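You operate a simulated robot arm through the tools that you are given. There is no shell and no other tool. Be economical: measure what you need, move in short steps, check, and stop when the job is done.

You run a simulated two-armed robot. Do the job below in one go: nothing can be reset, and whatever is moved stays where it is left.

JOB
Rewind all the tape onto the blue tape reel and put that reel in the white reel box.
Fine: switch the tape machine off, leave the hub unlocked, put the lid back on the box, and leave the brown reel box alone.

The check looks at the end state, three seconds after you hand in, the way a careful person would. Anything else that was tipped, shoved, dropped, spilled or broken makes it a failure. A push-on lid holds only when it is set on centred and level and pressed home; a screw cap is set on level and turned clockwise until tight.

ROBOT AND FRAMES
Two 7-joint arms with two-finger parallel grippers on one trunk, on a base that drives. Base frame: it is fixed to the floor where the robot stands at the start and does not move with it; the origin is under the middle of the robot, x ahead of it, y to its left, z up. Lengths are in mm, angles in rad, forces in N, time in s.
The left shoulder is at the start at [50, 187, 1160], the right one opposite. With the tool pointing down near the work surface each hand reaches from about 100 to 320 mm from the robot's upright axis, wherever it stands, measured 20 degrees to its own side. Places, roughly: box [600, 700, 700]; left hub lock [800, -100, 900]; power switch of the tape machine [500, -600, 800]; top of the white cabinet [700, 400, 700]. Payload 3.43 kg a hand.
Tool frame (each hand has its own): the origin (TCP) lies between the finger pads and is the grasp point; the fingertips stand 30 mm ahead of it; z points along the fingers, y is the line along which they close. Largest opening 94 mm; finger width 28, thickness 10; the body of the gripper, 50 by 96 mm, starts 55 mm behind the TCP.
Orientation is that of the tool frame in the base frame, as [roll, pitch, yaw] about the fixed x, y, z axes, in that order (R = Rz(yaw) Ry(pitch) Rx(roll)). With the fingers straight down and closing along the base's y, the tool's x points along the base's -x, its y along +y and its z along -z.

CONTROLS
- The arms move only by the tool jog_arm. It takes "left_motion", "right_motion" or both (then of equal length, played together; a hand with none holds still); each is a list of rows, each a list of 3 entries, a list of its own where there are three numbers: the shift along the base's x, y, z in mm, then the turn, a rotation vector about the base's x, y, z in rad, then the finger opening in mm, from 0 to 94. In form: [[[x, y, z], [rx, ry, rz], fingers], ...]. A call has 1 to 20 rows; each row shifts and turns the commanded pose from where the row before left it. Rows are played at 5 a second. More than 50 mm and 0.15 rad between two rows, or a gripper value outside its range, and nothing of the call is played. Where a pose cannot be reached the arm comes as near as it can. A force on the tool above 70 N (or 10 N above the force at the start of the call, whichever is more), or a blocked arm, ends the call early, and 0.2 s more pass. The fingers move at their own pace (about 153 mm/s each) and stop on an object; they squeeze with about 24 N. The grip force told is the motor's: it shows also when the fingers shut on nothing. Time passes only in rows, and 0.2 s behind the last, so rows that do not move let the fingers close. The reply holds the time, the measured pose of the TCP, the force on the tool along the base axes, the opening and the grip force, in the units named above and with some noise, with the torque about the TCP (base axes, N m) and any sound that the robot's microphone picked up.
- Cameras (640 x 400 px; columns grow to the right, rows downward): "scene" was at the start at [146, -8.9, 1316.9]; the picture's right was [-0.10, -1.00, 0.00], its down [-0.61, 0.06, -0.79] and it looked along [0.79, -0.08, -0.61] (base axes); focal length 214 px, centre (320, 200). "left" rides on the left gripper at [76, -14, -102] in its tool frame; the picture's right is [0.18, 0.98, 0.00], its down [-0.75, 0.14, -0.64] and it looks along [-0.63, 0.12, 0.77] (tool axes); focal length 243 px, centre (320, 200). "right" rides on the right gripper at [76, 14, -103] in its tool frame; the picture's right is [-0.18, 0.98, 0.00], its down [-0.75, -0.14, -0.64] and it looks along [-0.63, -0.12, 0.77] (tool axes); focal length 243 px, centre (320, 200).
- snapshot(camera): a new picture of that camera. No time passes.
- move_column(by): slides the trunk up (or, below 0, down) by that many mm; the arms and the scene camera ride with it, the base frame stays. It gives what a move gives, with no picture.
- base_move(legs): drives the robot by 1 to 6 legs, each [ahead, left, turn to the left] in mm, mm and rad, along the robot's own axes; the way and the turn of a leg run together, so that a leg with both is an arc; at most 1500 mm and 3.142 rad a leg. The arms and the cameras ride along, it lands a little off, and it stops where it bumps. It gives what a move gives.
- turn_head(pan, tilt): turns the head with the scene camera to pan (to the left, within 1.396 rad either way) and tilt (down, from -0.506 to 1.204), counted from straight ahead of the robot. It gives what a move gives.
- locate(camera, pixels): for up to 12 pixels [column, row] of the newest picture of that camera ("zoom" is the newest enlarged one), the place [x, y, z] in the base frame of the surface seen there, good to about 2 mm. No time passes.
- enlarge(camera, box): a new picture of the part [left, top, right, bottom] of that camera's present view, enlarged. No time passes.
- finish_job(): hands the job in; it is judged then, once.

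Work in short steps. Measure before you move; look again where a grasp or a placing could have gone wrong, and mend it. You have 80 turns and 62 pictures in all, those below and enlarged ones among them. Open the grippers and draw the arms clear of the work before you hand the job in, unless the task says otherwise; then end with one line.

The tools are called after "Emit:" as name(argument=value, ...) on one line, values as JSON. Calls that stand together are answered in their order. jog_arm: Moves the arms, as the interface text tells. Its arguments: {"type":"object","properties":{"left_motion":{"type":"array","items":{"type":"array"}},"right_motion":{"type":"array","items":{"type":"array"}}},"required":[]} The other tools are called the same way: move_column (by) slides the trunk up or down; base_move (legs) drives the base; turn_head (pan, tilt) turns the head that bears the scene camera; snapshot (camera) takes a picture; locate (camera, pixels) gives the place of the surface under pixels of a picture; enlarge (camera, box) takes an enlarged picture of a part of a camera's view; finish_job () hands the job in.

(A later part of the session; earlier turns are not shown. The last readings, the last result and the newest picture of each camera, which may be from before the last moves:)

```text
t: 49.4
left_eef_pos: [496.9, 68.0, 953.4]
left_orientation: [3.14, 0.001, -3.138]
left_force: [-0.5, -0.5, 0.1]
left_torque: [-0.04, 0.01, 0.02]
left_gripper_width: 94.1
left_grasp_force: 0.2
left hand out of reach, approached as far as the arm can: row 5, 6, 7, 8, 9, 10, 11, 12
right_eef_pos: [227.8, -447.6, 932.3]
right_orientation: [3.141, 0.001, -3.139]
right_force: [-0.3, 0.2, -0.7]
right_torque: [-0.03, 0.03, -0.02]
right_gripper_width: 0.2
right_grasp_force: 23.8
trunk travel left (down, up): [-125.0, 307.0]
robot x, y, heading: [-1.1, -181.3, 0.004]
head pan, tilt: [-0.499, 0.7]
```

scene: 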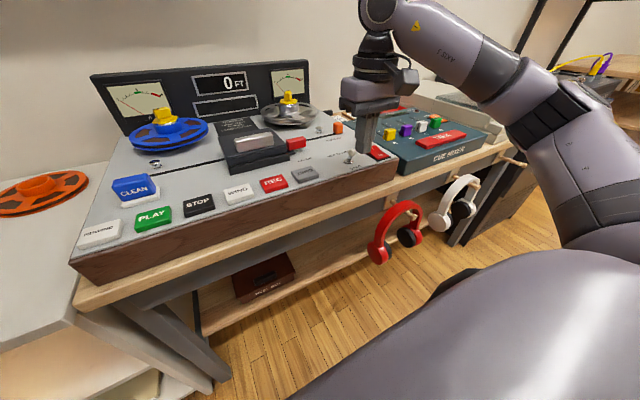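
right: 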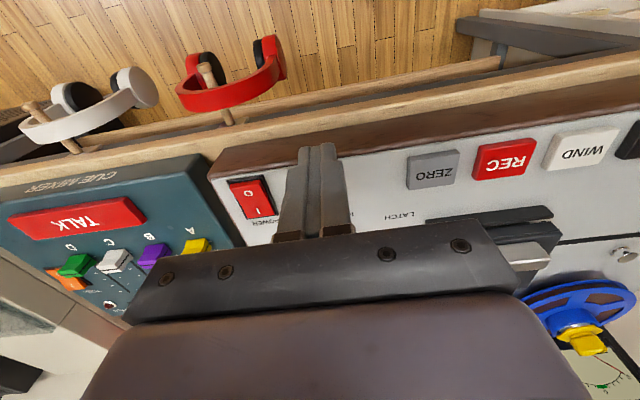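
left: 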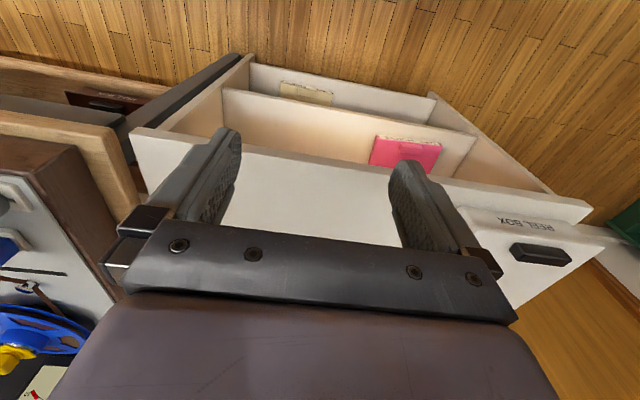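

From two tests the shoulder-to-wrist reach is ≈550 mm with the wrist ≈274 above TCP, so the trunk should go back up, and the base must go ahead by ~200. To see how much room the base has, I pull the left hand in and tip its camera back to look down in front of the base.

Emit:
jog_arm(left_motion=[[[-45, 10, 0], [0, 0, 0], 94], [[-45, 10, 0], [0, 0, 0], 94], [[-45, 10, 0], [0, 0, 0], 94], [[-45, 10, 0], [0, 0, 0], 94], [[-30, 10, 0], [0, 0.14, 0], 94], [[-20, 0, 0], [0, 0.14, 0], 94], [[0, 0, 0], [0, 0.14, 0], 94], [[0, 0, 0], [0, 0.14, 0], 94], [[0, 0, 0], [0, 0.14, 0], 94], [[0, 0, 0], [0, 0.14, 0], 94]])

Emit:
snapshot(camera="left")

```text
t: 51.6
left_eef_pos: [261.8, 117.6, 940.6]
left_orientation: [3.14, -0.839, -3.137]
left_force: [0.3, 0.4, 0.0]
left_torque: [0.0, 0.0, -0.01]
left_gripper_width: 93.9
left_grasp_force: 0.1
left hand out of reach, approached as far as the arm can: row 10
right_eef_pos: [228.0, -447.4, 933.2]
right_orientation: [3.139, 0.001, -3.139]
right_force: [-0.5, 0.3, 0.0]
right_torque: [-0.01, 0.0, 0.02]
right_gripper_width: 0.0
right_grasp_force: 23.8
trunk travel left (down, up): [-125.0, 307.0]
robot x, y, heading: [0.6, -180.0, 0.005]
head pan, tilt: [-0.499, 0.7]
```

```text
34 pictures are left
```

left: 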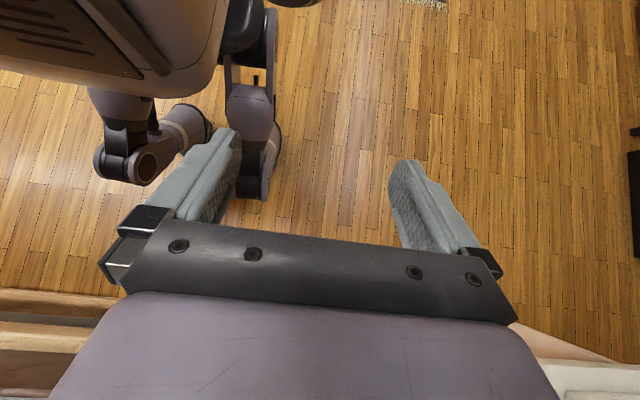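

The base's wheel legs show at (140,165) and (262,190). I locate them and the table edge.

Emit:
locate(camera="left", pixels=[[140, 180], [262, 195], [265, 130], [175, 110], [120, 100], [210, 60], [60, 300], [100, 60], [20, 330], [540, 345], [105, 150], [330, 180]])

```text
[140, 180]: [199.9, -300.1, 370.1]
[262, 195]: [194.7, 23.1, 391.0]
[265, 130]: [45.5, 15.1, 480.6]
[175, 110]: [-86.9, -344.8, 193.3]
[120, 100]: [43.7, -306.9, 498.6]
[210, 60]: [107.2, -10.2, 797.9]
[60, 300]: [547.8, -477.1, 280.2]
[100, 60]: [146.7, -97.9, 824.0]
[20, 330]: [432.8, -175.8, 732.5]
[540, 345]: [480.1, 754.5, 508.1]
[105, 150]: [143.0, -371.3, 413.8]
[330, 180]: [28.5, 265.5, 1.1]
```

The knees are frontmost (x ≈ 200, z ≈ 370) with the torso front at x ≈ 147, so the base can advance about 200 without touching the table (434). I level the left hand again and raise the trunk by 250.

Emit:
jog_arm(left_motion=[[[0, 0, 0], [0, -0.14, 0], 94], [[0, 0, 0], [0, -0.14, 0], 94], [[0, 0, 0], [0, -0.14, 0], 94], [[0, 0, 0], [0, -0.14, 0], 94], [[20, 0, 0], [0, -0.14, 0], 94], [[20, 0, 0], [0, -0.14, 0], 94]])

Emit:
move_column(by=250)

Emit:
base_move(legs=[[0, 600, 0]])

Emit:
turn_head(pan=0.3, tilt=0.8)

Emit:
snapshot(camera="scene")

```text
t: 53.0
left_eef_pos: [303.4, 115.7, 942.4]
left_orientation: [3.141, 0.003, -3.137]
left_force: [-0.7, -0.1, 0.3]
left_torque: [-0.03, 0.0, 0.0]
left_gripper_width: 94.1
left_grasp_force: 0.0
right_eef_pos: [227.9, -447.2, 930.6]
right_orientation: [3.14, 0.0, -3.139]
right_force: [0.3, 0.0, -0.1]
right_torque: [0.02, 0.0, -0.02]
right_gripper_width: 0.1
right_grasp_force: 24.4
trunk travel left (down, up): [-125.0, 307.0]
robot x, y, heading: [1.4, -179.8, 0.006]
head pan, tilt: [-0.499, 0.7]
```

```text
t: 55.6
left_eef_pos: [304.2, 116.4, 1191.5]
left_orientation: [-3.141, 0.0, -3.138]
left_force: [0.1, -0.2, -0.7]
left_torque: [0.01, 0.0, -0.04]
left_gripper_width: 94.0
left_grasp_force: 0.1
right_eef_pos: [227.7, -447.4, 1181.7]
right_orientation: [3.138, -0.001, -3.14]
right_force: [0.3, 0.7, 0.4]
right_torque: [0.02, -0.02, -0.01]
right_gripper_width: 0.0
right_grasp_force: 24.1
trunk travel left (down, up): [-375.0, 57.0]
robot x, y, heading: [1.4, -178.5, 0.0]
head pan, tilt: [-0.499, 0.7]
```

```text
t: 61.3
left_eef_pos: [288.8, 717.2, 1191.0]
left_orientation: [3.141, 0.0, -3.119]
left_force: [-0.7, 0.1, 0.4]
left_torque: [-0.02, 0.05, 0.01]
left_gripper_width: 94.0
left_grasp_force: 0.1
right_eef_pos: [225.9, 154.1, 1182.1]
right_orientation: [-3.141, 0.0, -3.119]
right_force: [0.8, -0.3, 0.2]
right_torque: [-0.03, -0.01, -0.03]
right_gripper_width: 0.0
right_grasp_force: 24.3
trunk travel left (down, up): [-375.0, 57.0]
robot x, y, heading: [-8.4, 412.4, 0.02]
head pan, tilt: [-0.499, 0.7]
```

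```text
t: 62.4
left_eef_pos: [289.6, 719.1, 1190.9]
left_orientation: [-3.141, -0.002, -3.12]
left_force: [-0.9, 1.0, 0.4]
left_torque: [-0.01, -0.01, 0.03]
left_gripper_width: 94.0
left_grasp_force: 0.1
right_eef_pos: [224.9, 153.7, 1182.8]
right_orientation: [3.139, -0.002, -3.118]
right_force: [-0.7, -0.4, 0.8]
right_torque: [0.03, -0.01, 0.01]
right_gripper_width: 0.0
right_grasp_force: 23.4
trunk travel left (down, up): [-375.0, 57.0]
robot x, y, heading: [-9.6, 415.7, 0.022]
head pan, tilt: [0.3, 0.799]
```

```text
33 pictures are left
```

scene: 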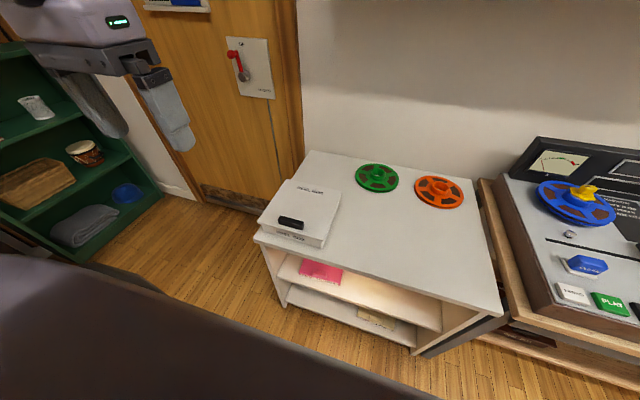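

I can see the whole cabinet. I enlarge the box to measure lid, handle and seams.

Emit:
enlarge(camera="scene", box=[245, 165, 355, 255])

```text
4.44 times, centred on (300, 210) of scene
```

zoom: 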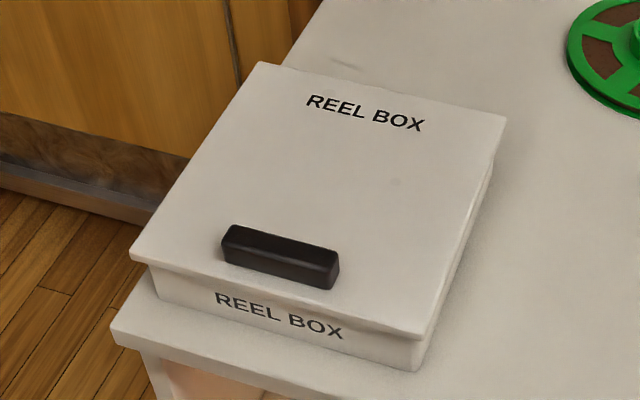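

I locate the lid corners and handle.

Emit:
locate(camera="zoom", pixels=[[262, 64], [505, 118], [415, 332], [132, 252], [230, 232], [330, 258], [325, 283], [282, 245], [415, 365], [150, 285], [283, 270], [320, 190]])

```text
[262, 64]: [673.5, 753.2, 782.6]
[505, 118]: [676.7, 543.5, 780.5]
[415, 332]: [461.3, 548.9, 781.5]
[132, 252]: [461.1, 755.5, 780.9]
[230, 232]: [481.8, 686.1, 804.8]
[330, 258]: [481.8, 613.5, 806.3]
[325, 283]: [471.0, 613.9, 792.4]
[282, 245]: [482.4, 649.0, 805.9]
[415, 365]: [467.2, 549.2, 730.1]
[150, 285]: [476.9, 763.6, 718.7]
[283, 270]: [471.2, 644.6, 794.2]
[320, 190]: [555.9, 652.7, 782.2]
```

Lid spans x 459–678, y 543–757, top z 781; its handle is a bar along y centred at [481,650], z 781–807. I turn the left hand 90° so it closes along x and bring it above the handle.

Emit:
jog_arm(left_motion=[[[17.4, -6.3, -26], [0, 0, 0.1407], 94], [[17.4, -6.3, -26], [0, 0, 0.1407], 94], [[17.4, -6.3, -26], [0, 0, 0.1407], 94], [[17.4, -6.3, -26], [0, 0, 0.1407], 94], [[17.4, -6.3, -26], [0, 0, 0.1407], 94], [[17.4, -6.3, -26], [0, 0, 0.1407], 94], [[17.4, -6.3, -26], [0, 0, 0.1407], 94], [[17.4, -6.3, -26], [0, 0, 0.1407], 94], [[17.4, -6.3, -26], [0, 0, 0.1407], 94], [[17.4, -6.3, -26], [0, 0, 0.1407], 94], [[17.4, -6.3, -26], [0, 0, 0.1407], 94]])

Emit:
snapshot(camera="left")

```text
t: 64.8
left_eef_pos: [466.4, 662.2, 916.2]
left_orientation: [-3.14, -0.002, -1.569]
left_force: [-1.1, -0.1, 0.4]
left_torque: [0.04, 0.0, 0.0]
left_gripper_width: 93.9
left_grasp_force: 0.0
left hand out of reach, approached as far as the arm can: row 11
right_eef_pos: [225.3, 152.6, 1181.6]
right_orientation: [3.139, -0.001, -3.118]
right_force: [0.3, 0.1, 1.2]
right_torque: [0.0, -0.03, 0.01]
right_gripper_width: 0.0
right_grasp_force: 24.7
trunk travel left (down, up): [-375.0, 57.0]
robot x, y, heading: [-4.9, 410.1, 0.023]
head pan, tilt: [0.3, 0.799]
```

```text
31 pictures are left
```

left: 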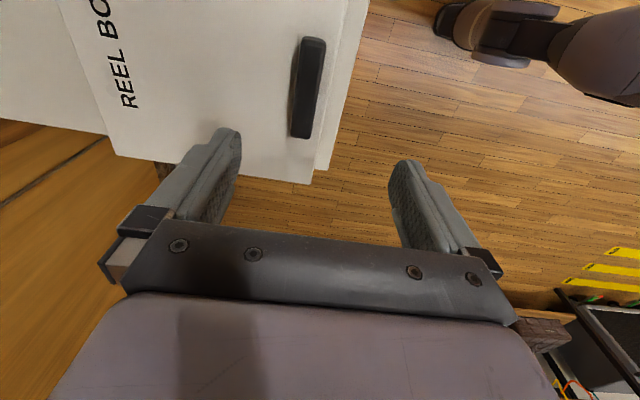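

The yawed hand hit its reach limit at row 11, so I drive 120 mm closer (knees then at x ≈ 315, well clear of the cabinet). Then check the pose.

Emit:
base_move(legs=[[120, 0, -0.022]])

```text
t: 66.1
left_eef_pos: [590.8, 653.3, 915.3]
left_orientation: [3.141, -0.001, -1.594]
left_force: [0.0, 0.0, -0.5]
left_torque: [0.05, -0.01, 0.03]
left_gripper_width: 93.9
left_grasp_force: 0.0
right_eef_pos: [340.0, 149.9, 1181.1]
right_orientation: [3.141, -0.002, 3.141]
right_force: [0.9, -0.6, 0.1]
right_torque: [-0.04, 0.02, 0.02]
right_gripper_width: 0.2
right_grasp_force: 23.8
trunk travel left (down, up): [-375.0, 57.0]
robot x, y, heading: [111.8, 416.6, 0.0]
head pan, tilt: [0.3, 0.799]
```

I move back over the handle, stopping with tips at about z 815, and check.

Emit:
jog_arm(left_motion=[[[-40, 0, 0], [0, 0, 0.022], 94], [[-40, -2, 0], [0, 0, 0], 94], [[-30, -1, -20], [0, 0, 0], 94], [[0, 0, -40], [0, 0, 0], 94], [[0, 0, -10], [0, 0, 0], 94]])

Emit:
snapshot(camera="left")

```text
t: 67.3
left_eef_pos: [477.7, 648.2, 846.4]
left_orientation: [-3.14, -0.003, -1.57]
left_force: [-0.1, 0.3, -0.4]
left_torque: [0.0, 0.02, 0.0]
left_gripper_width: 93.8
left_grasp_force: 0.1
right_eef_pos: [338.4, 149.7, 1181.8]
right_orientation: [3.14, 0.0, -3.141]
right_force: [0.0, -0.1, -0.7]
right_torque: [-0.04, 0.0, -0.02]
right_gripper_width: 0.0
right_grasp_force: 23.5
trunk travel left (down, up): [-375.0, 57.0]
robot x, y, heading: [111.4, 417.1, 0.001]
head pan, tilt: [0.3, 0.799]
```

```text
30 pictures are left
```

left: 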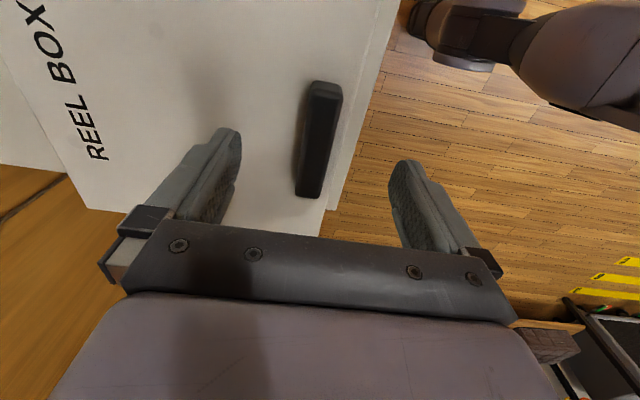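

The handle (316,140) lies centred between the fingers. I lower to TCP z 816 and close.

Emit:
jog_arm(left_motion=[[[3, 0, -20], [0, 0, 0], 94], [[0, 0, -10], [0, 0, 0], 94], [[0, 0, 0], [0, 0, 0], 30], [[0, 0, 0], [0, 0, 0], 0], [[0, 0, 0], [0, 0, 0], 0], [[0, 0, 0], [0, 0, 0], 0]])

```text
t: 68.7
left_eef_pos: [476.2, 658.2, 828.8]
left_orientation: [-3.139, -0.002, -1.569]
left_force: [0.5, 0.4, -0.2]
left_torque: [-0.01, 0.0, 0.04]
left_gripper_width: 19.5
left_grasp_force: 23.8
left hand out of reach, approached as far as the arm can: row 1, 2
right_eef_pos: [338.3, 150.0, 1181.7]
right_orientation: [3.14, 0.0, 3.142]
right_force: [0.3, 0.6, -0.1]
right_torque: [0.01, 0.02, -0.04]
right_gripper_width: 0.0
right_grasp_force: 24.1
trunk travel left (down, up): [-375.0, 57.0]
robot x, y, heading: [107.0, 415.3, 0.002]
head pan, tilt: [0.3, 0.799]
```

The hand hit its lower limit at z 829 and gripped only the handle's top. I open, raise the hand and lower the trunk 100 so there is margin, then look.

Emit:
jog_arm(left_motion=[[[0, 0, 0], [0, 0, 0], 60], [[0, 0, 0], [0, 0, 0], 94], [[0, 0, 40], [0, 0, 0], 94], [[0, 0, 40], [0, 0, 0], 94], [[0, 0, 40], [0, 0, 0], 94]])

Emit:
move_column(by=-100)

```text
t: 69.9
left_eef_pos: [476.4, 658.8, 950.7]
left_orientation: [3.141, -0.002, -1.572]
left_force: [-0.7, -0.3, -0.2]
left_torque: [0.02, 0.0, 0.02]
left_gripper_width: 93.8
left_grasp_force: 0.1
right_eef_pos: [338.2, 149.0, 1182.2]
right_orientation: [3.14, 0.002, 3.141]
right_force: [0.0, -0.2, 0.9]
right_torque: [0.01, -0.02, 0.02]
right_gripper_width: 0.0
right_grasp_force: 23.6
trunk travel left (down, up): [-375.0, 57.0]
robot x, y, heading: [113.4, 416.4, 0.0]
head pan, tilt: [0.3, 0.799]
```

```text
t: 71.2
left_eef_pos: [477.7, 659.7, 849.3]
left_orientation: [-3.14, 0.002, -1.571]
left_force: [0.7, 0.2, 0.6]
left_torque: [0.01, -0.02, -0.02]
left_gripper_width: 94.1
left_grasp_force: 0.0
right_eef_pos: [338.8, 150.2, 1081.3]
right_orientation: [3.139, -0.001, 3.141]
right_force: [0.3, 1.2, -1.1]
right_torque: [-0.03, 0.03, 0.03]
right_gripper_width: 0.0
right_grasp_force: 24.0
trunk travel left (down, up): [-275.0, 157.0]
robot x, y, heading: [112.4, 416.1, -0.002]
head pan, tilt: [0.3, 0.799]
```

I lower to z ≈ 815 over the handle centre [481,650] and close.

Emit:
jog_arm(left_motion=[[[3, -9, -20], [0, 0, 0], 94], [[0, 0, -13], [0, 0, 0], 94], [[0, 0, 0], [0, 0, 0], 30], [[0, 0, 0], [0, 0, 0], 0], [[0, 0, 0], [0, 0, 0], 0], [[0, 0, 0], [0, 0, 0], 0]])

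```text
t: 72.6
left_eef_pos: [480.2, 651.9, 815.7]
left_orientation: [-3.141, -0.001, -1.57]
left_force: [-0.1, 0.1, -0.1]
left_torque: [-0.18, 0.06, -0.01]
left_gripper_width: 19.5
left_grasp_force: 23.9
right_eef_pos: [339.0, 149.7, 1083.5]
right_orientation: [3.14, 0.0, -3.14]
right_force: [0.5, -0.4, -0.3]
right_torque: [-0.01, 0.04, 0.03]
right_gripper_width: 0.2
right_grasp_force: 23.6
trunk travel left (down, up): [-275.0, 157.0]
robot x, y, heading: [115.6, 417.0, 0.002]
head pan, tilt: [0.3, 0.799]
```

Good deep grip (19.5 mm wide, tips at z 786). I lift gently 20 mm to see if the lid is free.

Emit:
jog_arm(left_motion=[[[0, 0, 5], [0, 0, 0], 0], [[0, 0, 5], [0, 0, 0], 0], [[0, 0, 5], [0, 0, 0], 0], [[0, 0, 5], [0, 0, 0], 0]])

Emit:
enlarge(camera="scene", box=[220, 140, 380, 260])

```text
t: 73.6
left_eef_pos: [480.0, 649.4, 836.6]
left_orientation: [-3.142, 0.002, -1.57]
left_force: [-0.6, -0.4, -1.3]
left_torque: [-0.04, 0.16, -0.06]
left_gripper_width: 19.7
left_grasp_force: 24.1
right_eef_pos: [338.6, 149.6, 1082.1]
right_orientation: [3.139, 0.0, -3.141]
right_force: [-0.2, -0.3, 0.5]
right_torque: [-0.01, 0.0, -0.02]
right_gripper_width: 0.0
right_grasp_force: 23.5
trunk travel left (down, up): [-275.0, 157.0]
robot x, y, heading: [109.6, 416.4, 0.006]
head pan, tilt: [0.3, 0.799]
```

```text
3.33 times, centred on (300, 200) of scene
```

zoom: 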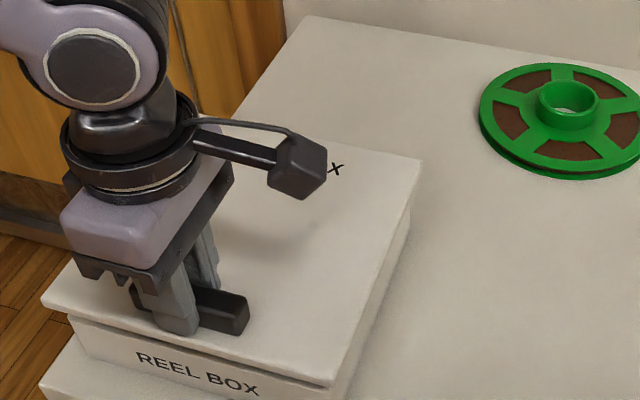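

The load is about 1.3 N with the expected offset torque. I lift further 45 mm and check whether the far edge comes up too.

Emit:
jog_arm(left_motion=[[[0, 0, 12], [0, 0, 0], 0], [[0, 0, 12], [0, 0, 0], 0], [[0, 0, 12], [0, 0, 0], 0], [[0, 0, 12], [0, 0, 0], 0]])

Emit:
snapshot(camera="scene")

```text
t: 74.6
left_eef_pos: [482.1, 650.6, 885.8]
left_orientation: [3.142, -0.002, -1.571]
left_force: [-0.2, 0.7, -1.8]
left_torque: [-0.01, 0.14, 0.04]
left_gripper_width: 19.4
left_grasp_force: 24.6
right_eef_pos: [339.1, 150.2, 1081.9]
right_orientation: [3.139, 0.001, 3.141]
right_force: [-0.7, 0.7, -0.1]
right_torque: [-0.02, 0.01, -0.01]
right_gripper_width: 0.0
right_grasp_force: 23.8
trunk travel left (down, up): [-275.0, 157.0]
robot x, y, heading: [113.9, 415.8, 0.001]
head pan, tilt: [0.3, 0.799]
```

```text
28 pictures are left
```

scene: 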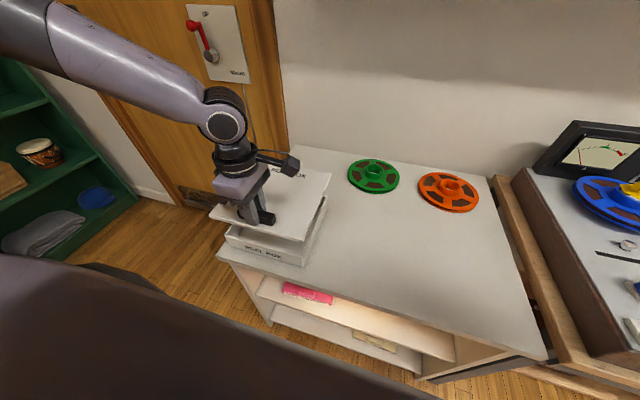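

The lid is free and level. I drive right 280 mm to carry it above the empty cabinet area (lid would lie at x 459–678, y ≈ 263–477, clear of the reels).

Emit:
jog_arm(left_motion=[[[0, 0, 20], [0, 0, 0], 0]])

Emit:
base_move(legs=[[0, -280, 0]])

Emit:
snapshot(camera="scene")

```text
t: 75.0
left_eef_pos: [482.2, 650.5, 905.2]
left_orientation: [-3.141, -0.001, -1.572]
left_force: [1.1, 0.2, -2.4]
left_torque: [0.01, 0.18, 0.02]
left_gripper_width: 19.5
left_grasp_force: 23.9
right_eef_pos: [338.0, 149.7, 1082.6]
right_orientation: [3.141, 0.0, 3.141]
right_force: [0.9, -0.5, 0.3]
right_torque: [-0.02, -0.01, 0.01]
right_gripper_width: 0.1
right_grasp_force: 24.2
trunk travel left (down, up): [-275.0, 157.0]
robot x, y, heading: [114.5, 418.2, 0.001]
head pan, tilt: [0.3, 0.799]
```

```text
t: 78.1
left_eef_pos: [481.7, 367.7, 905.3]
left_orientation: [-3.139, 0.0, -1.57]
left_force: [-1.1, 0.2, -2.4]
left_torque: [-0.03, 0.15, 0.0]
left_gripper_width: 19.8
left_grasp_force: 24.3
right_eef_pos: [338.0, -132.8, 1081.0]
right_orientation: [3.14, -0.001, -3.141]
right_force: [0.8, 0.1, -0.5]
right_torque: [-0.01, 0.02, 0.01]
right_gripper_width: 0.0
right_grasp_force: 24.4
trunk travel left (down, up): [-275.0, 157.0]
robot x, y, heading: [108.2, 133.0, 0.003]
head pan, tilt: [0.3, 0.799]
```

```text
27 pictures are left
```

scene: 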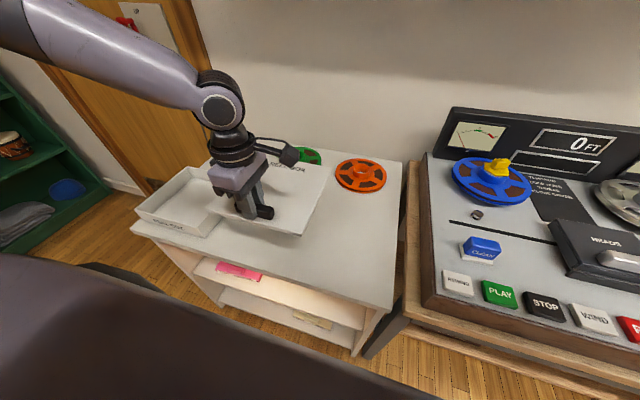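

The box is open and the lid hangs over free cabinet top. I lower it, the last part in small steps.

Emit:
jog_arm(left_motion=[[[0, 0, -40], [0, 0, 0], 0], [[0, 0, -40], [0, 0, 0], 0], [[0, 0, -30], [0, 0, 0], 0], [[0, 0, -10], [0, 0, 0], 0], [[0, 0, -6], [0, 0, 0], 0]])

Emit:
snapshot(camera="left")

```text
t: 79.3
left_eef_pos: [483.3, 368.9, 776.7]
left_orientation: [-3.14, -0.001, -1.57]
left_force: [0.5, -0.4, -1.9]
left_torque: [-0.01, 0.16, 0.05]
left_gripper_width: 19.6
left_grasp_force: 23.9
right_eef_pos: [339.4, -132.6, 1081.7]
right_orientation: [3.139, 0.0, -3.141]
right_force: [-0.4, -0.1, 0.2]
right_torque: [0.01, -0.03, 0.01]
right_gripper_width: 0.0
right_grasp_force: 24.3
trunk travel left (down, up): [-275.0, 157.0]
robot x, y, heading: [109.4, 136.1, -0.0]
head pan, tilt: [0.3, 0.799]
```

```text
26 pictures are left
```

left: 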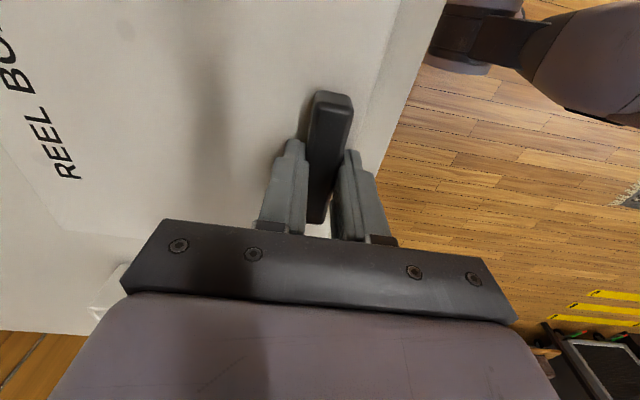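

Still hanging (1.9 N). I lower in 3 mm steps until it touches.

Emit:
jog_arm(left_motion=[[[0, 0, -4], [0, 0, 0], 0], [[0, 0, -4], [0, 0, 0], 0], [[0, 0, -3], [0, 0, 0], 0], [[0, 0, -3], [0, 0, 0], 0]])

```text
t: 80.3
left_eef_pos: [483.2, 368.2, 767.4]
left_orientation: [-3.13, 0.002, -1.57]
left_force: [-1.1, 10.7, 48.4]
left_torque: [-0.12, 0.5, -0.03]
left_gripper_width: 19.7
left_grasp_force: 24.1
right_eef_pos: [337.2, -133.1, 1084.3]
right_orientation: [3.139, 0.002, 3.141]
right_force: [-0.6, -0.3, 0.0]
right_torque: [0.0, 0.0, -0.03]
right_gripper_width: 0.0
right_grasp_force: 23.8
trunk travel left (down, up): [-275.0, 157.0]
robot x, y, heading: [112.0, 138.3, -0.003]
head pan, tilt: [0.3, 0.799]
```

It rests at TCP z ≈ 768 (48 N). I ease up, open and rise.

Emit:
jog_arm(left_motion=[[[0, 0, 4], [0, 0, 0], 0], [[0, 0, 0], [0, 0, 0], 40], [[0, 0, 0], [0, 0, 0], 60], [[0, 0, 40], [0, 0, 0], 60], [[0, 0, 40], [0, 0, 0], 60], [[0, 0, 40], [0, 0, 0], 60], [[-20, 0, 40], [0, 0, 0], 60], [[-40, 0, 20], [0, 0, 0], 60], [[-40, 0, 20], [0, 0, 0], 60]])

Emit:
base_move(legs=[[0, -130, 0]])

Emit:
move_column(by=80)

Emit:
turn_head(pan=0.0, tilt=0.75)

Emit:
snapshot(camera="scene")

```text
t: 82.3
left_eef_pos: [380.2, 368.3, 968.8]
left_orientation: [-3.14, 0.0, -1.571]
left_force: [-0.4, 1.1, -0.1]
left_torque: [0.0, -0.02, -0.01]
left_gripper_width: 59.7
left_grasp_force: 0.0
right_eef_pos: [337.0, -132.4, 1082.7]
right_orientation: [3.14, 0.001, 3.142]
right_force: [0.0, 0.2, 0.4]
right_torque: [0.0, 0.03, 0.02]
right_gripper_width: 0.0
right_grasp_force: 23.8
trunk travel left (down, up): [-275.0, 157.0]
robot x, y, heading: [110.8, 132.7, -0.001]
head pan, tilt: [0.3, 0.799]
```

```text
t: 84.1
left_eef_pos: [380.6, 233.9, 968.9]
left_orientation: [-3.141, -0.001, -1.57]
left_force: [0.3, -0.1, 0.3]
left_torque: [0.01, -0.05, -0.05]
left_gripper_width: 59.9
left_grasp_force: 0.1
right_eef_pos: [338.9, -266.0, 1081.9]
right_orientation: [3.139, 0.001, -3.141]
right_force: [-0.3, -0.2, -0.1]
right_torque: [0.02, -0.02, -0.01]
right_gripper_width: 0.2
right_grasp_force: 23.6
trunk travel left (down, up): [-275.0, 157.0]
robot x, y, heading: [106.3, -1.9, 0.006]
head pan, tilt: [0.3, 0.799]
```

```text
t: 85.3
left_eef_pos: [380.9, 234.9, 1048.5]
left_orientation: [-3.141, -0.001, -1.571]
left_force: [0.7, -0.3, 0.0]
left_torque: [0.02, 0.01, 0.01]
left_gripper_width: 60.1
left_grasp_force: 0.1
right_eef_pos: [338.8, -265.0, 1162.2]
right_orientation: [3.14, 0.0, -3.142]
right_force: [-0.9, 0.0, 0.7]
right_torque: [-0.02, -0.02, -0.03]
right_gripper_width: 0.0
right_grasp_force: 24.2
trunk travel left (down, up): [-355.0, 77.0]
robot x, y, heading: [111.7, 1.0, -0.002]
head pan, tilt: [0.3, 0.799]
```

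```text
t: 86.1
left_eef_pos: [380.5, 234.4, 1048.9]
left_orientation: [-3.141, -0.001, -1.572]
left_force: [-0.4, -0.8, 0.7]
left_torque: [0.03, -0.01, -0.01]
left_gripper_width: 60.1
left_grasp_force: 0.1
right_eef_pos: [338.5, -265.5, 1162.8]
right_orientation: [3.138, 0.002, -3.14]
right_force: [0.3, -0.1, 0.1]
right_torque: [0.03, 0.02, 0.01]
right_gripper_width: 0.0
right_grasp_force: 23.8
trunk travel left (down, up): [-355.0, 77.0]
robot x, y, heading: [111.4, -2.6, -0.001]
head pan, tilt: [0.0, 0.75]
```

```text
25 pictures are left
```

scene: 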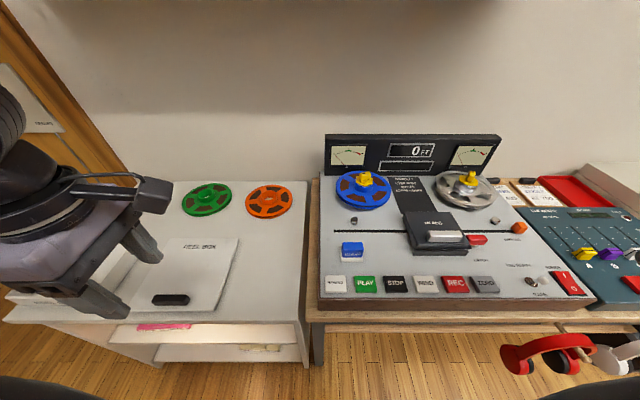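

Good view of the blue reel. I enlarge the reels and measure the hub knob and reel.

Emit:
enlarge(camera="scene", box=[325, 160, 405, 215])

Emit:
locate(camera="zoom", pixels=[[320, 120], [320, 160], [290, 170], [365, 165], [320, 200], [90, 240], [545, 240], [320, 370], [315, 100], [330, 230]])

Emit:
enlarge(camera="scene", box=[425, 160, 515, 220])

```text
7.27 times, centred on (365, 188) of scene
```

zoom: 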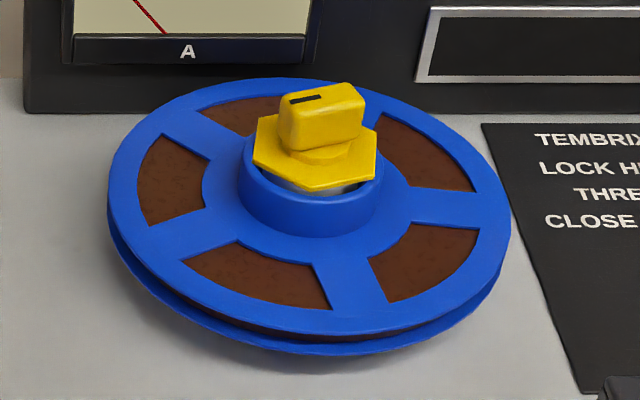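

```text
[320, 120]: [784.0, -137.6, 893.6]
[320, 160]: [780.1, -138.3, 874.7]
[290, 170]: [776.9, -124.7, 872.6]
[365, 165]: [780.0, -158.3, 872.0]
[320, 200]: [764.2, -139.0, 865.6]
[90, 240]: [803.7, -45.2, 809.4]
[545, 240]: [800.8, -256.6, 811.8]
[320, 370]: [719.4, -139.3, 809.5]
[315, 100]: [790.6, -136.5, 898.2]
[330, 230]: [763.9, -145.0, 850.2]
```

```text
6.67 times, centred on (470, 190) of scene
```

zoom: 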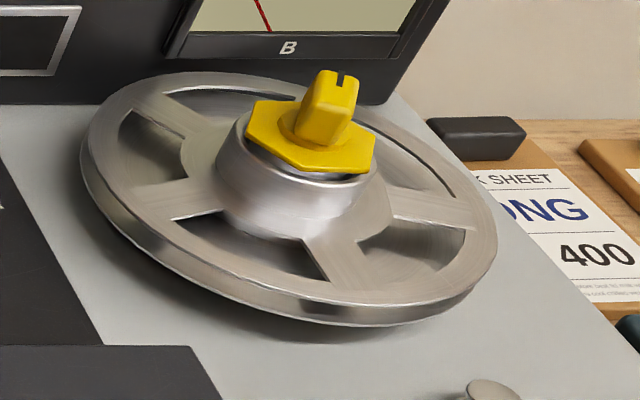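

The knob bar on A runs roughly along y, centred near [795,-138], z 876–898. I raise the trunk 40, then bring the right hand forward while turning it +90°, testing its reach in that yaw.

Emit:
move_column(by=40)

Emit:
jog_arm(right_motion=[[[30, 12.5, -16], [0, 0, 0.149], 60], [[30, 12.5, -16], [0, 0, 0.149], 60], [[30, 12.5, -16], [0, 0, 0.149], 60], [[30, 12.5, -16], [0, 0, 0.149], 60], [[30, 12.5, -16], [0, 0, 0.149], 60], [[30, 12.5, -16], [0, 0, 0.149], 60], [[30, 12.5, -16], [0, 0, 0.149], 60], [[30, 12.5, -16], [0, 0, 0.149], 60], [[30, 12.5, -16], [0, 0, 0.149], 60], [[30, 12.5, -16], [0, 0, 0.149], 60], [[30, 0, -16], [0, 0, 0.08], 60], [[30, 0, 0], [0, 0, 0], 60], [[30, 0, 0], [0, 0, 0], 60]])

```text
t: 86.9
left_eef_pos: [379.9, 235.1, 1088.1]
left_orientation: [-3.141, -0.001, -1.57]
left_force: [-1.1, -0.6, -0.6]
left_torque: [0.02, 0.01, 0.03]
left_gripper_width: 60.0
left_grasp_force: 0.1
right_eef_pos: [339.1, -266.1, 1202.6]
right_orientation: [3.141, 0.0, -3.141]
right_force: [0.0, -0.4, -0.1]
right_torque: [0.0, 0.01, 0.01]
right_gripper_width: 0.0
right_grasp_force: 23.6
trunk travel left (down, up): [-395.0, 37.0]
robot x, y, heading: [110.6, -2.3, 0.001]
head pan, tilt: [0.0, 0.75]
```

```text
t: 89.7
left_eef_pos: [381.2, 234.7, 1088.3]
left_orientation: [-3.14, 0.001, -1.57]
left_force: [0.6, -0.4, 0.4]
left_torque: [0.01, 0.0, -0.03]
left_gripper_width: 59.9
left_grasp_force: 0.2
right_eef_pos: [545.0, -165.8, 1081.4]
right_orientation: [3.121, -0.008, -2.125]
right_force: [0.8, 0.6, -0.5]
right_torque: [-0.02, 0.0, 0.03]
right_gripper_width: 60.1
right_grasp_force: 0.1
right hand out of reach, approached as far as the arm can: row 7, 8, 9, 10, 11, 12, 13
trunk travel left (down, up): [-395.0, 37.0]
robot x, y, heading: [115.9, -0.6, 0.005]
head pan, tilt: [0.0, 0.75]
```

The right hand cannot yaw beyond about +1.0. I try the mirrored way: turn it to -90° (yaw +1.57), holding x near 545, to see its reach.

Emit:
jog_arm(right_motion=[[[-20, 0, 0], [0, 0, -0.149], 60], [[-20, 0, 0], [0, 0, -0.149], 60], [[0, 0, 0], [0, 0, -0.149], 60], [[0, 0, 0], [0, 0, -0.149], 60], [[0, 0, 0], [0, 0, -0.149], 60], [[0, 0, 0], [0, 0, -0.149], 60], [[0, 0, 0], [0, 0, -0.149], 60], [[0, 0, 0], [0, 0, -0.149], 60], [[0, 0, 0], [0, 0, -0.149], 60], [[0, 0, 0], [0, 0, -0.149], 60], [[0, 0, 0], [0, 0, -0.149], 60], [[0, 0, 0], [0, 0, -0.149], 60], [[0, 0, 0], [0, 0, -0.149], 60], [[0, 0, 0], [0, 0, -0.149], 60], [[0, 0, 0], [0, 0, -0.149], 60], [[0, 0, 0], [0, 0, -0.149], 60], [[0, 0, 0], [0, 0, -0.149], 60]])

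```text
t: 93.3
left_eef_pos: [380.7, 233.9, 1089.0]
left_orientation: [-3.141, 0.0, -1.57]
left_force: [0.0, 0.1, 1.3]
left_torque: [0.0, -0.01, -0.04]
left_gripper_width: 60.1
left_grasp_force: 0.1
right_eef_pos: [504.9, -165.9, 1081.9]
right_orientation: [3.121, -0.009, 1.619]
right_force: [-0.6, -0.4, 0.7]
right_torque: [-0.02, -0.01, 0.01]
right_gripper_width: 60.2
right_grasp_force: 0.1
trunk travel left (down, up): [-395.0, 37.0]
robot x, y, heading: [114.1, -1.9, 0.001]
head pan, tilt: [0.0, 0.75]
```

That works at x 505. I straighten small tilts and go forward and down towards [640,-140,950] to find the limit.

Emit:
jog_arm(right_motion=[[[20, 5, -30], [-0.009, 0.02, -0.048], 60], [[20, 5, -30], [0, 0, 0], 60], [[20, 5, -30], [0, 0, 0], 60], [[20, 5, -30], [0, 0, 0], 60], [[20, 5, -10], [0, 0, 0], 60], [[20, 0, 0], [0, 0, 0], 60], [[20, 0, 0], [0, 0, 0], 60], [[20, 0, 0], [0, 0, 0], 60]])

Emit:
snapshot(camera="right")

```text
t: 95.1
left_eef_pos: [380.6, 235.8, 1089.4]
left_orientation: [-3.14, -0.001, -1.572]
left_force: [-0.4, -0.2, 0.0]
left_torque: [0.0, 0.0, -0.01]
left_gripper_width: 60.1
left_grasp_force: 0.2
right_eef_pos: [666.7, -140.5, 949.5]
right_orientation: [3.141, 0.0, 1.576]
right_force: [0.3, 0.1, 0.3]
right_torque: [-0.02, 0.02, -0.01]
right_gripper_width: 60.0
right_grasp_force: 0.1
trunk travel left (down, up): [-395.0, 37.0]
robot x, y, heading: [111.8, 1.3, -0.001]
head pan, tilt: [0.0, 0.75]
```

```text
22 pictures are left
```

right: 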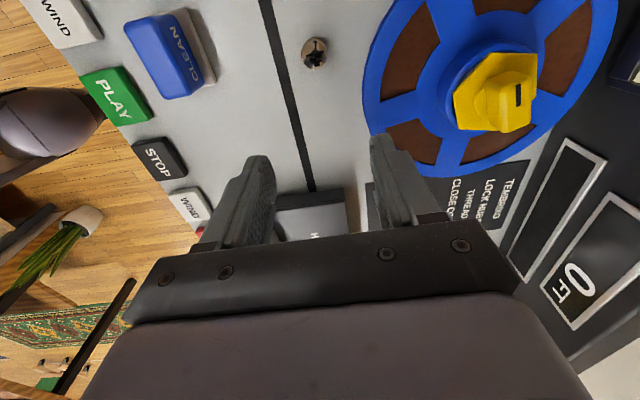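

Reach is fine in this yaw. I look closer at the knob (515,95) and locate it.

Emit:
enlarge(camera="right", box=[430, 30, 590, 150])

Emit:
locate(camera="zoom", pixels=[[356, 260], [338, 185], [375, 190], [332, 395], [400, 380], [270, 250], [180, 230], [200, 370], [100, 290], [420, 200]])

```text
3.33 times, centred on (510, 90) of right
```

zoom: 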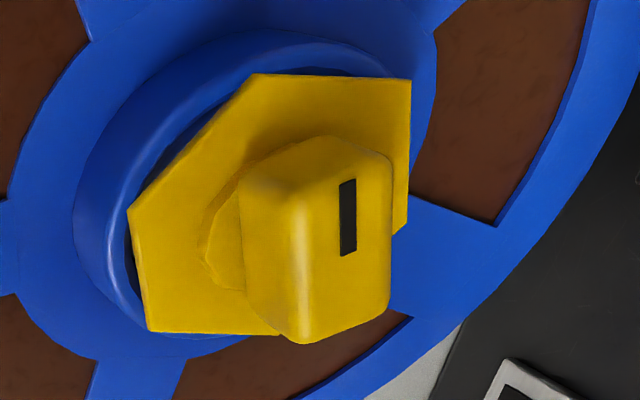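

```text
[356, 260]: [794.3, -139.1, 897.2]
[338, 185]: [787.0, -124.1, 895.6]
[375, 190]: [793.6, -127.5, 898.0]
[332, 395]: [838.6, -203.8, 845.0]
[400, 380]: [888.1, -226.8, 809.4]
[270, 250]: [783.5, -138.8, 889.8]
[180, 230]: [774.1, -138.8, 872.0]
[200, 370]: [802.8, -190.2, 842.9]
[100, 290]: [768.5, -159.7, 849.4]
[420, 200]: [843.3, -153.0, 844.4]
```

Knob bar: x 783–802, y −121…−157, top z 898; centre [793,-139]. I lift slightly and drive 105 mm ahead (knees to ≈ x 415).

Emit:
jog_arm(right_motion=[[[0, 0, 25], [0, 0, 0], 80]])

Emit:
base_move(legs=[[105, 0, 0]])

```text
t: 95.5
left_eef_pos: [380.6, 234.2, 1089.6]
left_orientation: [-3.14, -0.001, -1.571]
left_force: [-0.1, -0.3, -0.1]
left_torque: [0.02, 0.01, -0.01]
left_gripper_width: 60.4
left_grasp_force: 0.1
right_eef_pos: [664.6, -140.5, 975.9]
right_orientation: [3.141, -0.001, 1.577]
right_force: [-0.1, 0.2, 0.8]
right_torque: [0.0, 0.0, -0.01]
right_gripper_width: 79.9
right_grasp_force: 0.1
trunk travel left (down, up): [-395.0, 37.0]
robot x, y, heading: [112.9, -0.0, 0.001]
head pan, tilt: [0.0, 0.75]
```

```text
t: 96.4
left_eef_pos: [403.9, 229.0, 1089.4]
left_orientation: [-3.139, 0.001, -1.575]
left_force: [0.0, -0.8, -0.1]
left_torque: [0.05, -0.01, -0.01]
left_gripper_width: 60.1
left_grasp_force: 0.1
right_eef_pos: [686.5, -145.4, 977.5]
right_orientation: [3.14, -0.003, 1.573]
right_force: [0.5, -0.2, 0.2]
right_torque: [0.02, -0.03, -0.01]
right_gripper_width: 79.9
right_grasp_force: 0.0
trunk travel left (down, up): [-395.0, 37.0]
robot x, y, heading: [136.6, -5.7, -0.008]
head pan, tilt: [0.0, 0.75]
stopped in leg 1: the robot was blocked; the commanded pose is now the measured one
```

The base was blocked at x ≈ 137 (its footprint is about 300 to the front), so I cannot get closer straight on. Turning the robot left brings the right shoulder ≈ 90 mm forward; I back off 20 and turn 0.55 rad left with the hand high.

Emit:
jog_arm(right_motion=[[[-30, 0, 30], [0, 0, 0], 80], [[-40, 0, 20], [0, 0, 0], 80], [[-40, 0, 0], [0, 0, 0], 80]])

Emit:
base_move(legs=[[-22, 0, 0], [0, 0, 0.56]])

Emit:
turn_head(pan=-0.5, tilt=0.75)

Emit:
snapshot(camera="scene")

```text
t: 97.2
left_eef_pos: [404.1, 229.1, 1088.1]
left_orientation: [-3.14, -0.001, -1.575]
left_force: [0.1, -1.6, 0.2]
left_torque: [0.0, -0.04, 0.02]
left_gripper_width: 60.0
left_grasp_force: 0.0
right_eef_pos: [574.7, -146.5, 1026.7]
right_orientation: [3.139, -0.002, 1.571]
right_force: [0.2, 0.3, -0.5]
right_torque: [0.04, -0.02, -0.01]
right_gripper_width: 79.9
right_grasp_force: 0.1
trunk travel left (down, up): [-395.0, 37.0]
robot x, y, heading: [133.8, -3.5, -0.004]
head pan, tilt: [0.0, 0.75]
```

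```text
t: 99.5
left_eef_pos: [217.7, 337.3, 1088.6]
left_orientation: [-3.141, -0.002, -1.021]
left_force: [0.7, -0.5, -0.3]
left_torque: [-0.01, 0.01, -0.01]
left_gripper_width: 59.9
left_grasp_force: 0.1
right_eef_pos: [563.2, 110.9, 1028.0]
right_orientation: [3.139, -0.002, 2.127]
right_force: [0.1, -0.2, -0.4]
right_torque: [0.02, -0.01, 0.0]
right_gripper_width: 79.8
right_grasp_force: 0.2
trunk travel left (down, up): [-395.0, 37.0]
robot x, y, heading: [114.5, -0.7, 0.549]
head pan, tilt: [0.0, 0.75]
```

```text
t: 100.5
left_eef_pos: [219.2, 338.1, 1088.5]
left_orientation: [-3.14, -0.003, -1.019]
left_force: [-0.4, 0.9, 0.1]
left_torque: [0.03, -0.01, -0.02]
left_gripper_width: 60.0
left_grasp_force: 0.1
right_eef_pos: [564.2, 108.9, 1027.1]
right_orientation: [3.139, -0.003, 2.128]
right_force: [-0.4, 0.5, 0.1]
right_torque: [0.0, -0.03, -0.06]
right_gripper_width: 79.8
right_grasp_force: 0.2
trunk travel left (down, up): [-395.0, 37.0]
robot x, y, heading: [114.1, -2.5, 0.554]
head pan, tilt: [-0.499, 0.75]
```

```text
20 pictures are left
```

scene: 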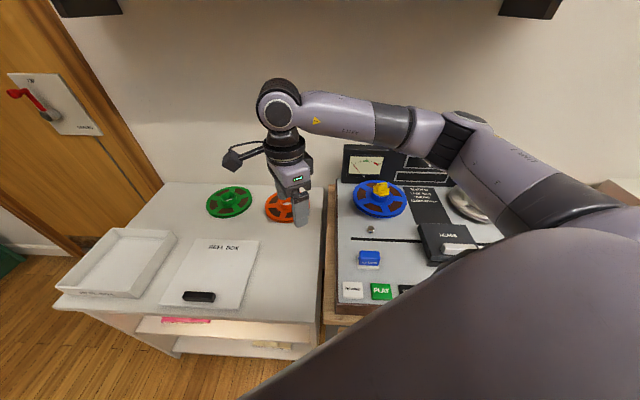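

All stands fine. The right shoulder is now near [255,-135], giving 538 mm to the hub. I bring the hand to [720,-139,960] with yaw 1.57.

Emit:
jog_arm(right_motion=[[[19.5, -31, -8], [0, 0, -0.07], 80], [[19.5, -31, -8], [0, 0, -0.07], 80], [[19.5, -31, -8], [0, 0, -0.07], 80], [[19.5, -31, -8], [0, 0, -0.07], 80], [[19.5, -31, -8], [0, 0, -0.07], 80], [[19.5, -31, -8], [0, 0, -0.07], 80], [[19.5, -31, -8], [0, 0, -0.07], 80], [[19.5, -31, -8], [0, 0, -0.067], 80]])

```text
t: 102.3
left_eef_pos: [220.6, 339.2, 1089.0]
left_orientation: [-3.139, -0.001, -1.021]
left_force: [0.3, -0.1, -0.2]
left_torque: [-0.02, 0.02, 0.01]
left_gripper_width: 59.9
left_grasp_force: 0.1
right_eef_pos: [716.2, -139.7, 961.0]
right_orientation: [3.14, -0.005, 1.57]
right_force: [0.1, 0.4, -0.1]
right_torque: [0.03, 0.01, 0.01]
right_gripper_width: 80.2
right_grasp_force: 0.1
trunk travel left (down, up): [-395.0, 37.0]
robot x, y, heading: [110.4, 2.1, 0.552]
head pan, tilt: [-0.499, 0.75]
```

Reached. Now forward over the knob and look.

Emit:
jog_arm(right_motion=[[[26, 0, -4], [0, 0, 0], 70], [[26, 0, -4], [0, 0, 0], 70], [[25, 0, -4], [0, 0, 0], 70]])

Emit:
snapshot(camera="right")

```text
t: 103.1
left_eef_pos: [219.1, 337.8, 1088.4]
left_orientation: [-3.14, -0.001, -1.021]
left_force: [-0.3, 0.3, 0.3]
left_torque: [0.0, -0.03, -0.01]
left_gripper_width: 60.0
left_grasp_force: 0.1
right_eef_pos: [796.2, -138.7, 950.0]
right_orientation: [3.141, -0.002, 1.571]
right_force: [0.6, -0.9, -0.4]
right_torque: [0.01, 0.01, 0.02]
right_gripper_width: 69.9
right_grasp_force: 0.1
trunk travel left (down, up): [-395.0, 37.0]
robot x, y, heading: [112.1, -1.9, 0.554]
head pan, tilt: [-0.499, 0.75]
```

```text
19 pictures are left
```

right: 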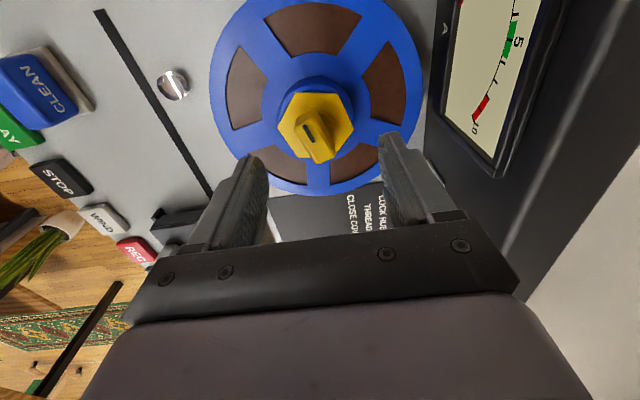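

The knob (314,130) is centred between the fingers. I lower to TCP z 907 and close.

Emit:
jog_arm(right_motion=[[[-2, 0, -20], [0, 0, 0], 70], [[0, 0, -15], [0, 0, 0], 70], [[0, 0, -8], [0, 0, 0], 60], [[0, 0, 0], [0, 0, 0], 20], [[0, 0, 0], [0, 0, 0], 0], [[0, 0, 0], [0, 0, 0], 0]])

```text
t: 104.5
left_eef_pos: [217.9, 337.8, 1088.2]
left_orientation: [-3.14, -0.001, -1.018]
left_force: [-0.7, -0.3, 0.5]
left_torque: [0.0, -0.04, -0.01]
left_gripper_width: 60.0
left_grasp_force: 0.0
right_eef_pos: [793.6, -138.8, 907.2]
right_orientation: [-3.139, 0.0, 1.572]
right_force: [-17.0, 1.7, -3.2]
right_torque: [-0.65, 0.17, -0.03]
right_gripper_width: 17.9
right_grasp_force: 45.2
trunk travel left (down, up): [-395.0, 37.0]
robot x, y, heading: [115.0, -6.2, 0.547]
head pan, tilt: [-0.499, 0.75]
```

Gripped (17.9 mm) with a 17 N side force; I ease the hand back 1.5 mm and turn counter-clockwise 0.4 rad to feel for unlocking.

Emit:
jog_arm(right_motion=[[[-1.5, 0, 0], [0, 0, 0], 0], [[0, 0, 0], [0, 0, 0.1], 0], [[0, 0, 0], [0, 0, 0.1], 0], [[0, 0, 0], [0, 0, 0.1], 0], [[0, 0, 0], [0, 0, 0.1], 0]])

```text
t: 105.7
left_eef_pos: [219.7, 337.4, 1089.1]
left_orientation: [-3.14, -0.002, -1.019]
left_force: [1.1, 0.1, -0.1]
left_torque: [-0.01, 0.05, 0.0]
left_gripper_width: 59.9
left_grasp_force: 0.1
right_eef_pos: [793.7, -139.1, 907.2]
right_orientation: [3.138, 0.0, 1.971]
right_force: [-6.3, -2.0, -0.1]
right_torque: [-0.91, 0.06, -0.01]
right_gripper_width: 17.9
right_grasp_force: 45.1
trunk travel left (down, up): [-395.0, 37.0]
robot x, y, heading: [114.0, -4.0, 0.549]
head pan, tilt: [-0.499, 0.75]
```

It turns freely with almost no torque. I continue to about 90° in total.

Emit:
jog_arm(right_motion=[[[0, 0, 0], [0, 0, 0.13], 0], [[0, 0, 0], [0, 0, 0.13], 0], [[0, 0, 0], [0, 0, 0.13], 0], [[0, 0, 0], [0, 0, 0.13], 0], [[0, 0, 0], [0, 0, 0.13], 0], [[0, 0, 0], [0, 0, 0.13], 0], [[0, 0, 0], [0, 0, 0.13], 0], [[0, 0, 0], [0, 0, 0.13], 0], [[0, 0, 0], [0, 0, 0.13], 0]])

Emit:
enlarge(camera="scene", box=[330, 140, 450, 230])

```text
t: 107.7
left_eef_pos: [218.6, 337.8, 1087.9]
left_orientation: [-3.138, 0.0, -1.019]
left_force: [0.1, 0.4, 0.5]
left_torque: [0.03, -0.02, -0.03]
left_gripper_width: 60.0
left_grasp_force: 0.1
right_eef_pos: [792.9, -137.9, 908.4]
right_orientation: [-3.141, -0.003, -3.14]
right_force: [-7.6, -5.8, -7.4]
right_torque: [-0.32, -0.93, -0.13]
right_gripper_width: 17.8
right_grasp_force: 44.9
trunk travel left (down, up): [-395.0, 37.0]
robot x, y, heading: [113.2, -6.1, 0.555]
head pan, tilt: [-0.499, 0.75]
```

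```text
4.44 times, centred on (390, 185) of scene
```

zoom: 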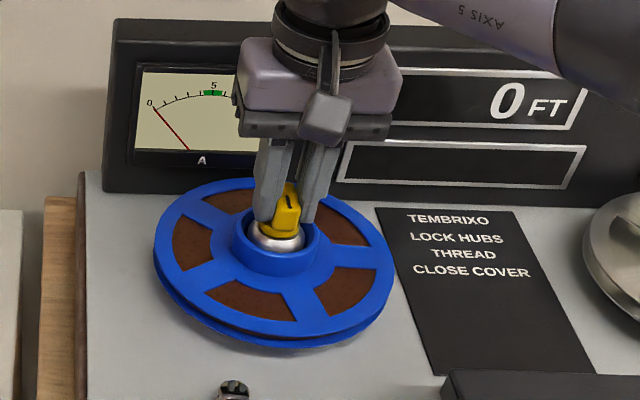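

The yellow hex clamp has dropped away and only the bare silver hub shows inside the blue ring: unlocked. I open the fingers wide and lower them around the blue hub ring (top z ≈ 866, flange z ≈ 844), then close.

Emit:
jog_arm(right_motion=[[[0, 0, 0], [0, 0, 0], 50], [[0, 0, 0], [0, 0, 0], 94], [[0, 0, 5], [0, 0, 0], 94], [[0, 0, 0], [0, 0, 0], 94]])

Emit:
snapshot(camera="right")

Emit:
enlarge(camera="scene", box=[330, 150, 430, 225])

Emit:
locate(camera="zoom", pixels=[[320, 275], [258, 245], [372, 250], [320, 255], [240, 330], [150, 250], [475, 280]])

```text
t: 108.7
left_eef_pos: [219.7, 337.4, 1089.0]
left_orientation: [-3.14, -0.001, -1.018]
left_force: [0.5, 0.0, 0.5]
left_torque: [0.01, 0.01, 0.02]
left_gripper_width: 60.1
left_grasp_force: 0.1
right_eef_pos: [793.9, -138.2, 914.7]
right_orientation: [3.14, -0.004, 3.141]
right_force: [0.9, 0.1, 0.0]
right_torque: [0.02, -0.01, -0.01]
right_gripper_width: 93.8
right_grasp_force: 0.0
trunk travel left (down, up): [-395.0, 37.0]
robot x, y, heading: [113.2, -6.7, 0.551]
head pan, tilt: [-0.499, 0.75]
```

```text
17 pictures are left
```

right: 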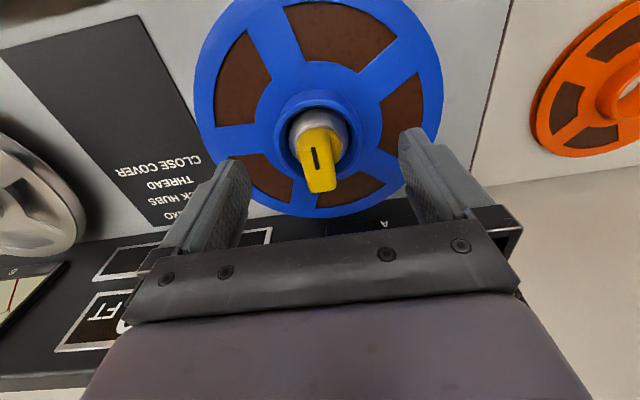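

```text
5.33 times, centred on (380, 188) of scene
```

zoom: 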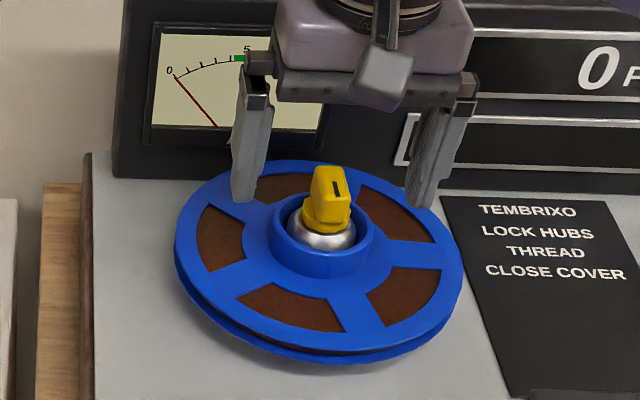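

```text
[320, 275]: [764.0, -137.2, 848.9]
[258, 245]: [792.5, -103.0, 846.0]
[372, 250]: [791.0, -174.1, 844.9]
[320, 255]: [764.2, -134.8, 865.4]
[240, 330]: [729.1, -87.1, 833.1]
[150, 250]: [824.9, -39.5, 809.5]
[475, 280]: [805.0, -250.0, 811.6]
```

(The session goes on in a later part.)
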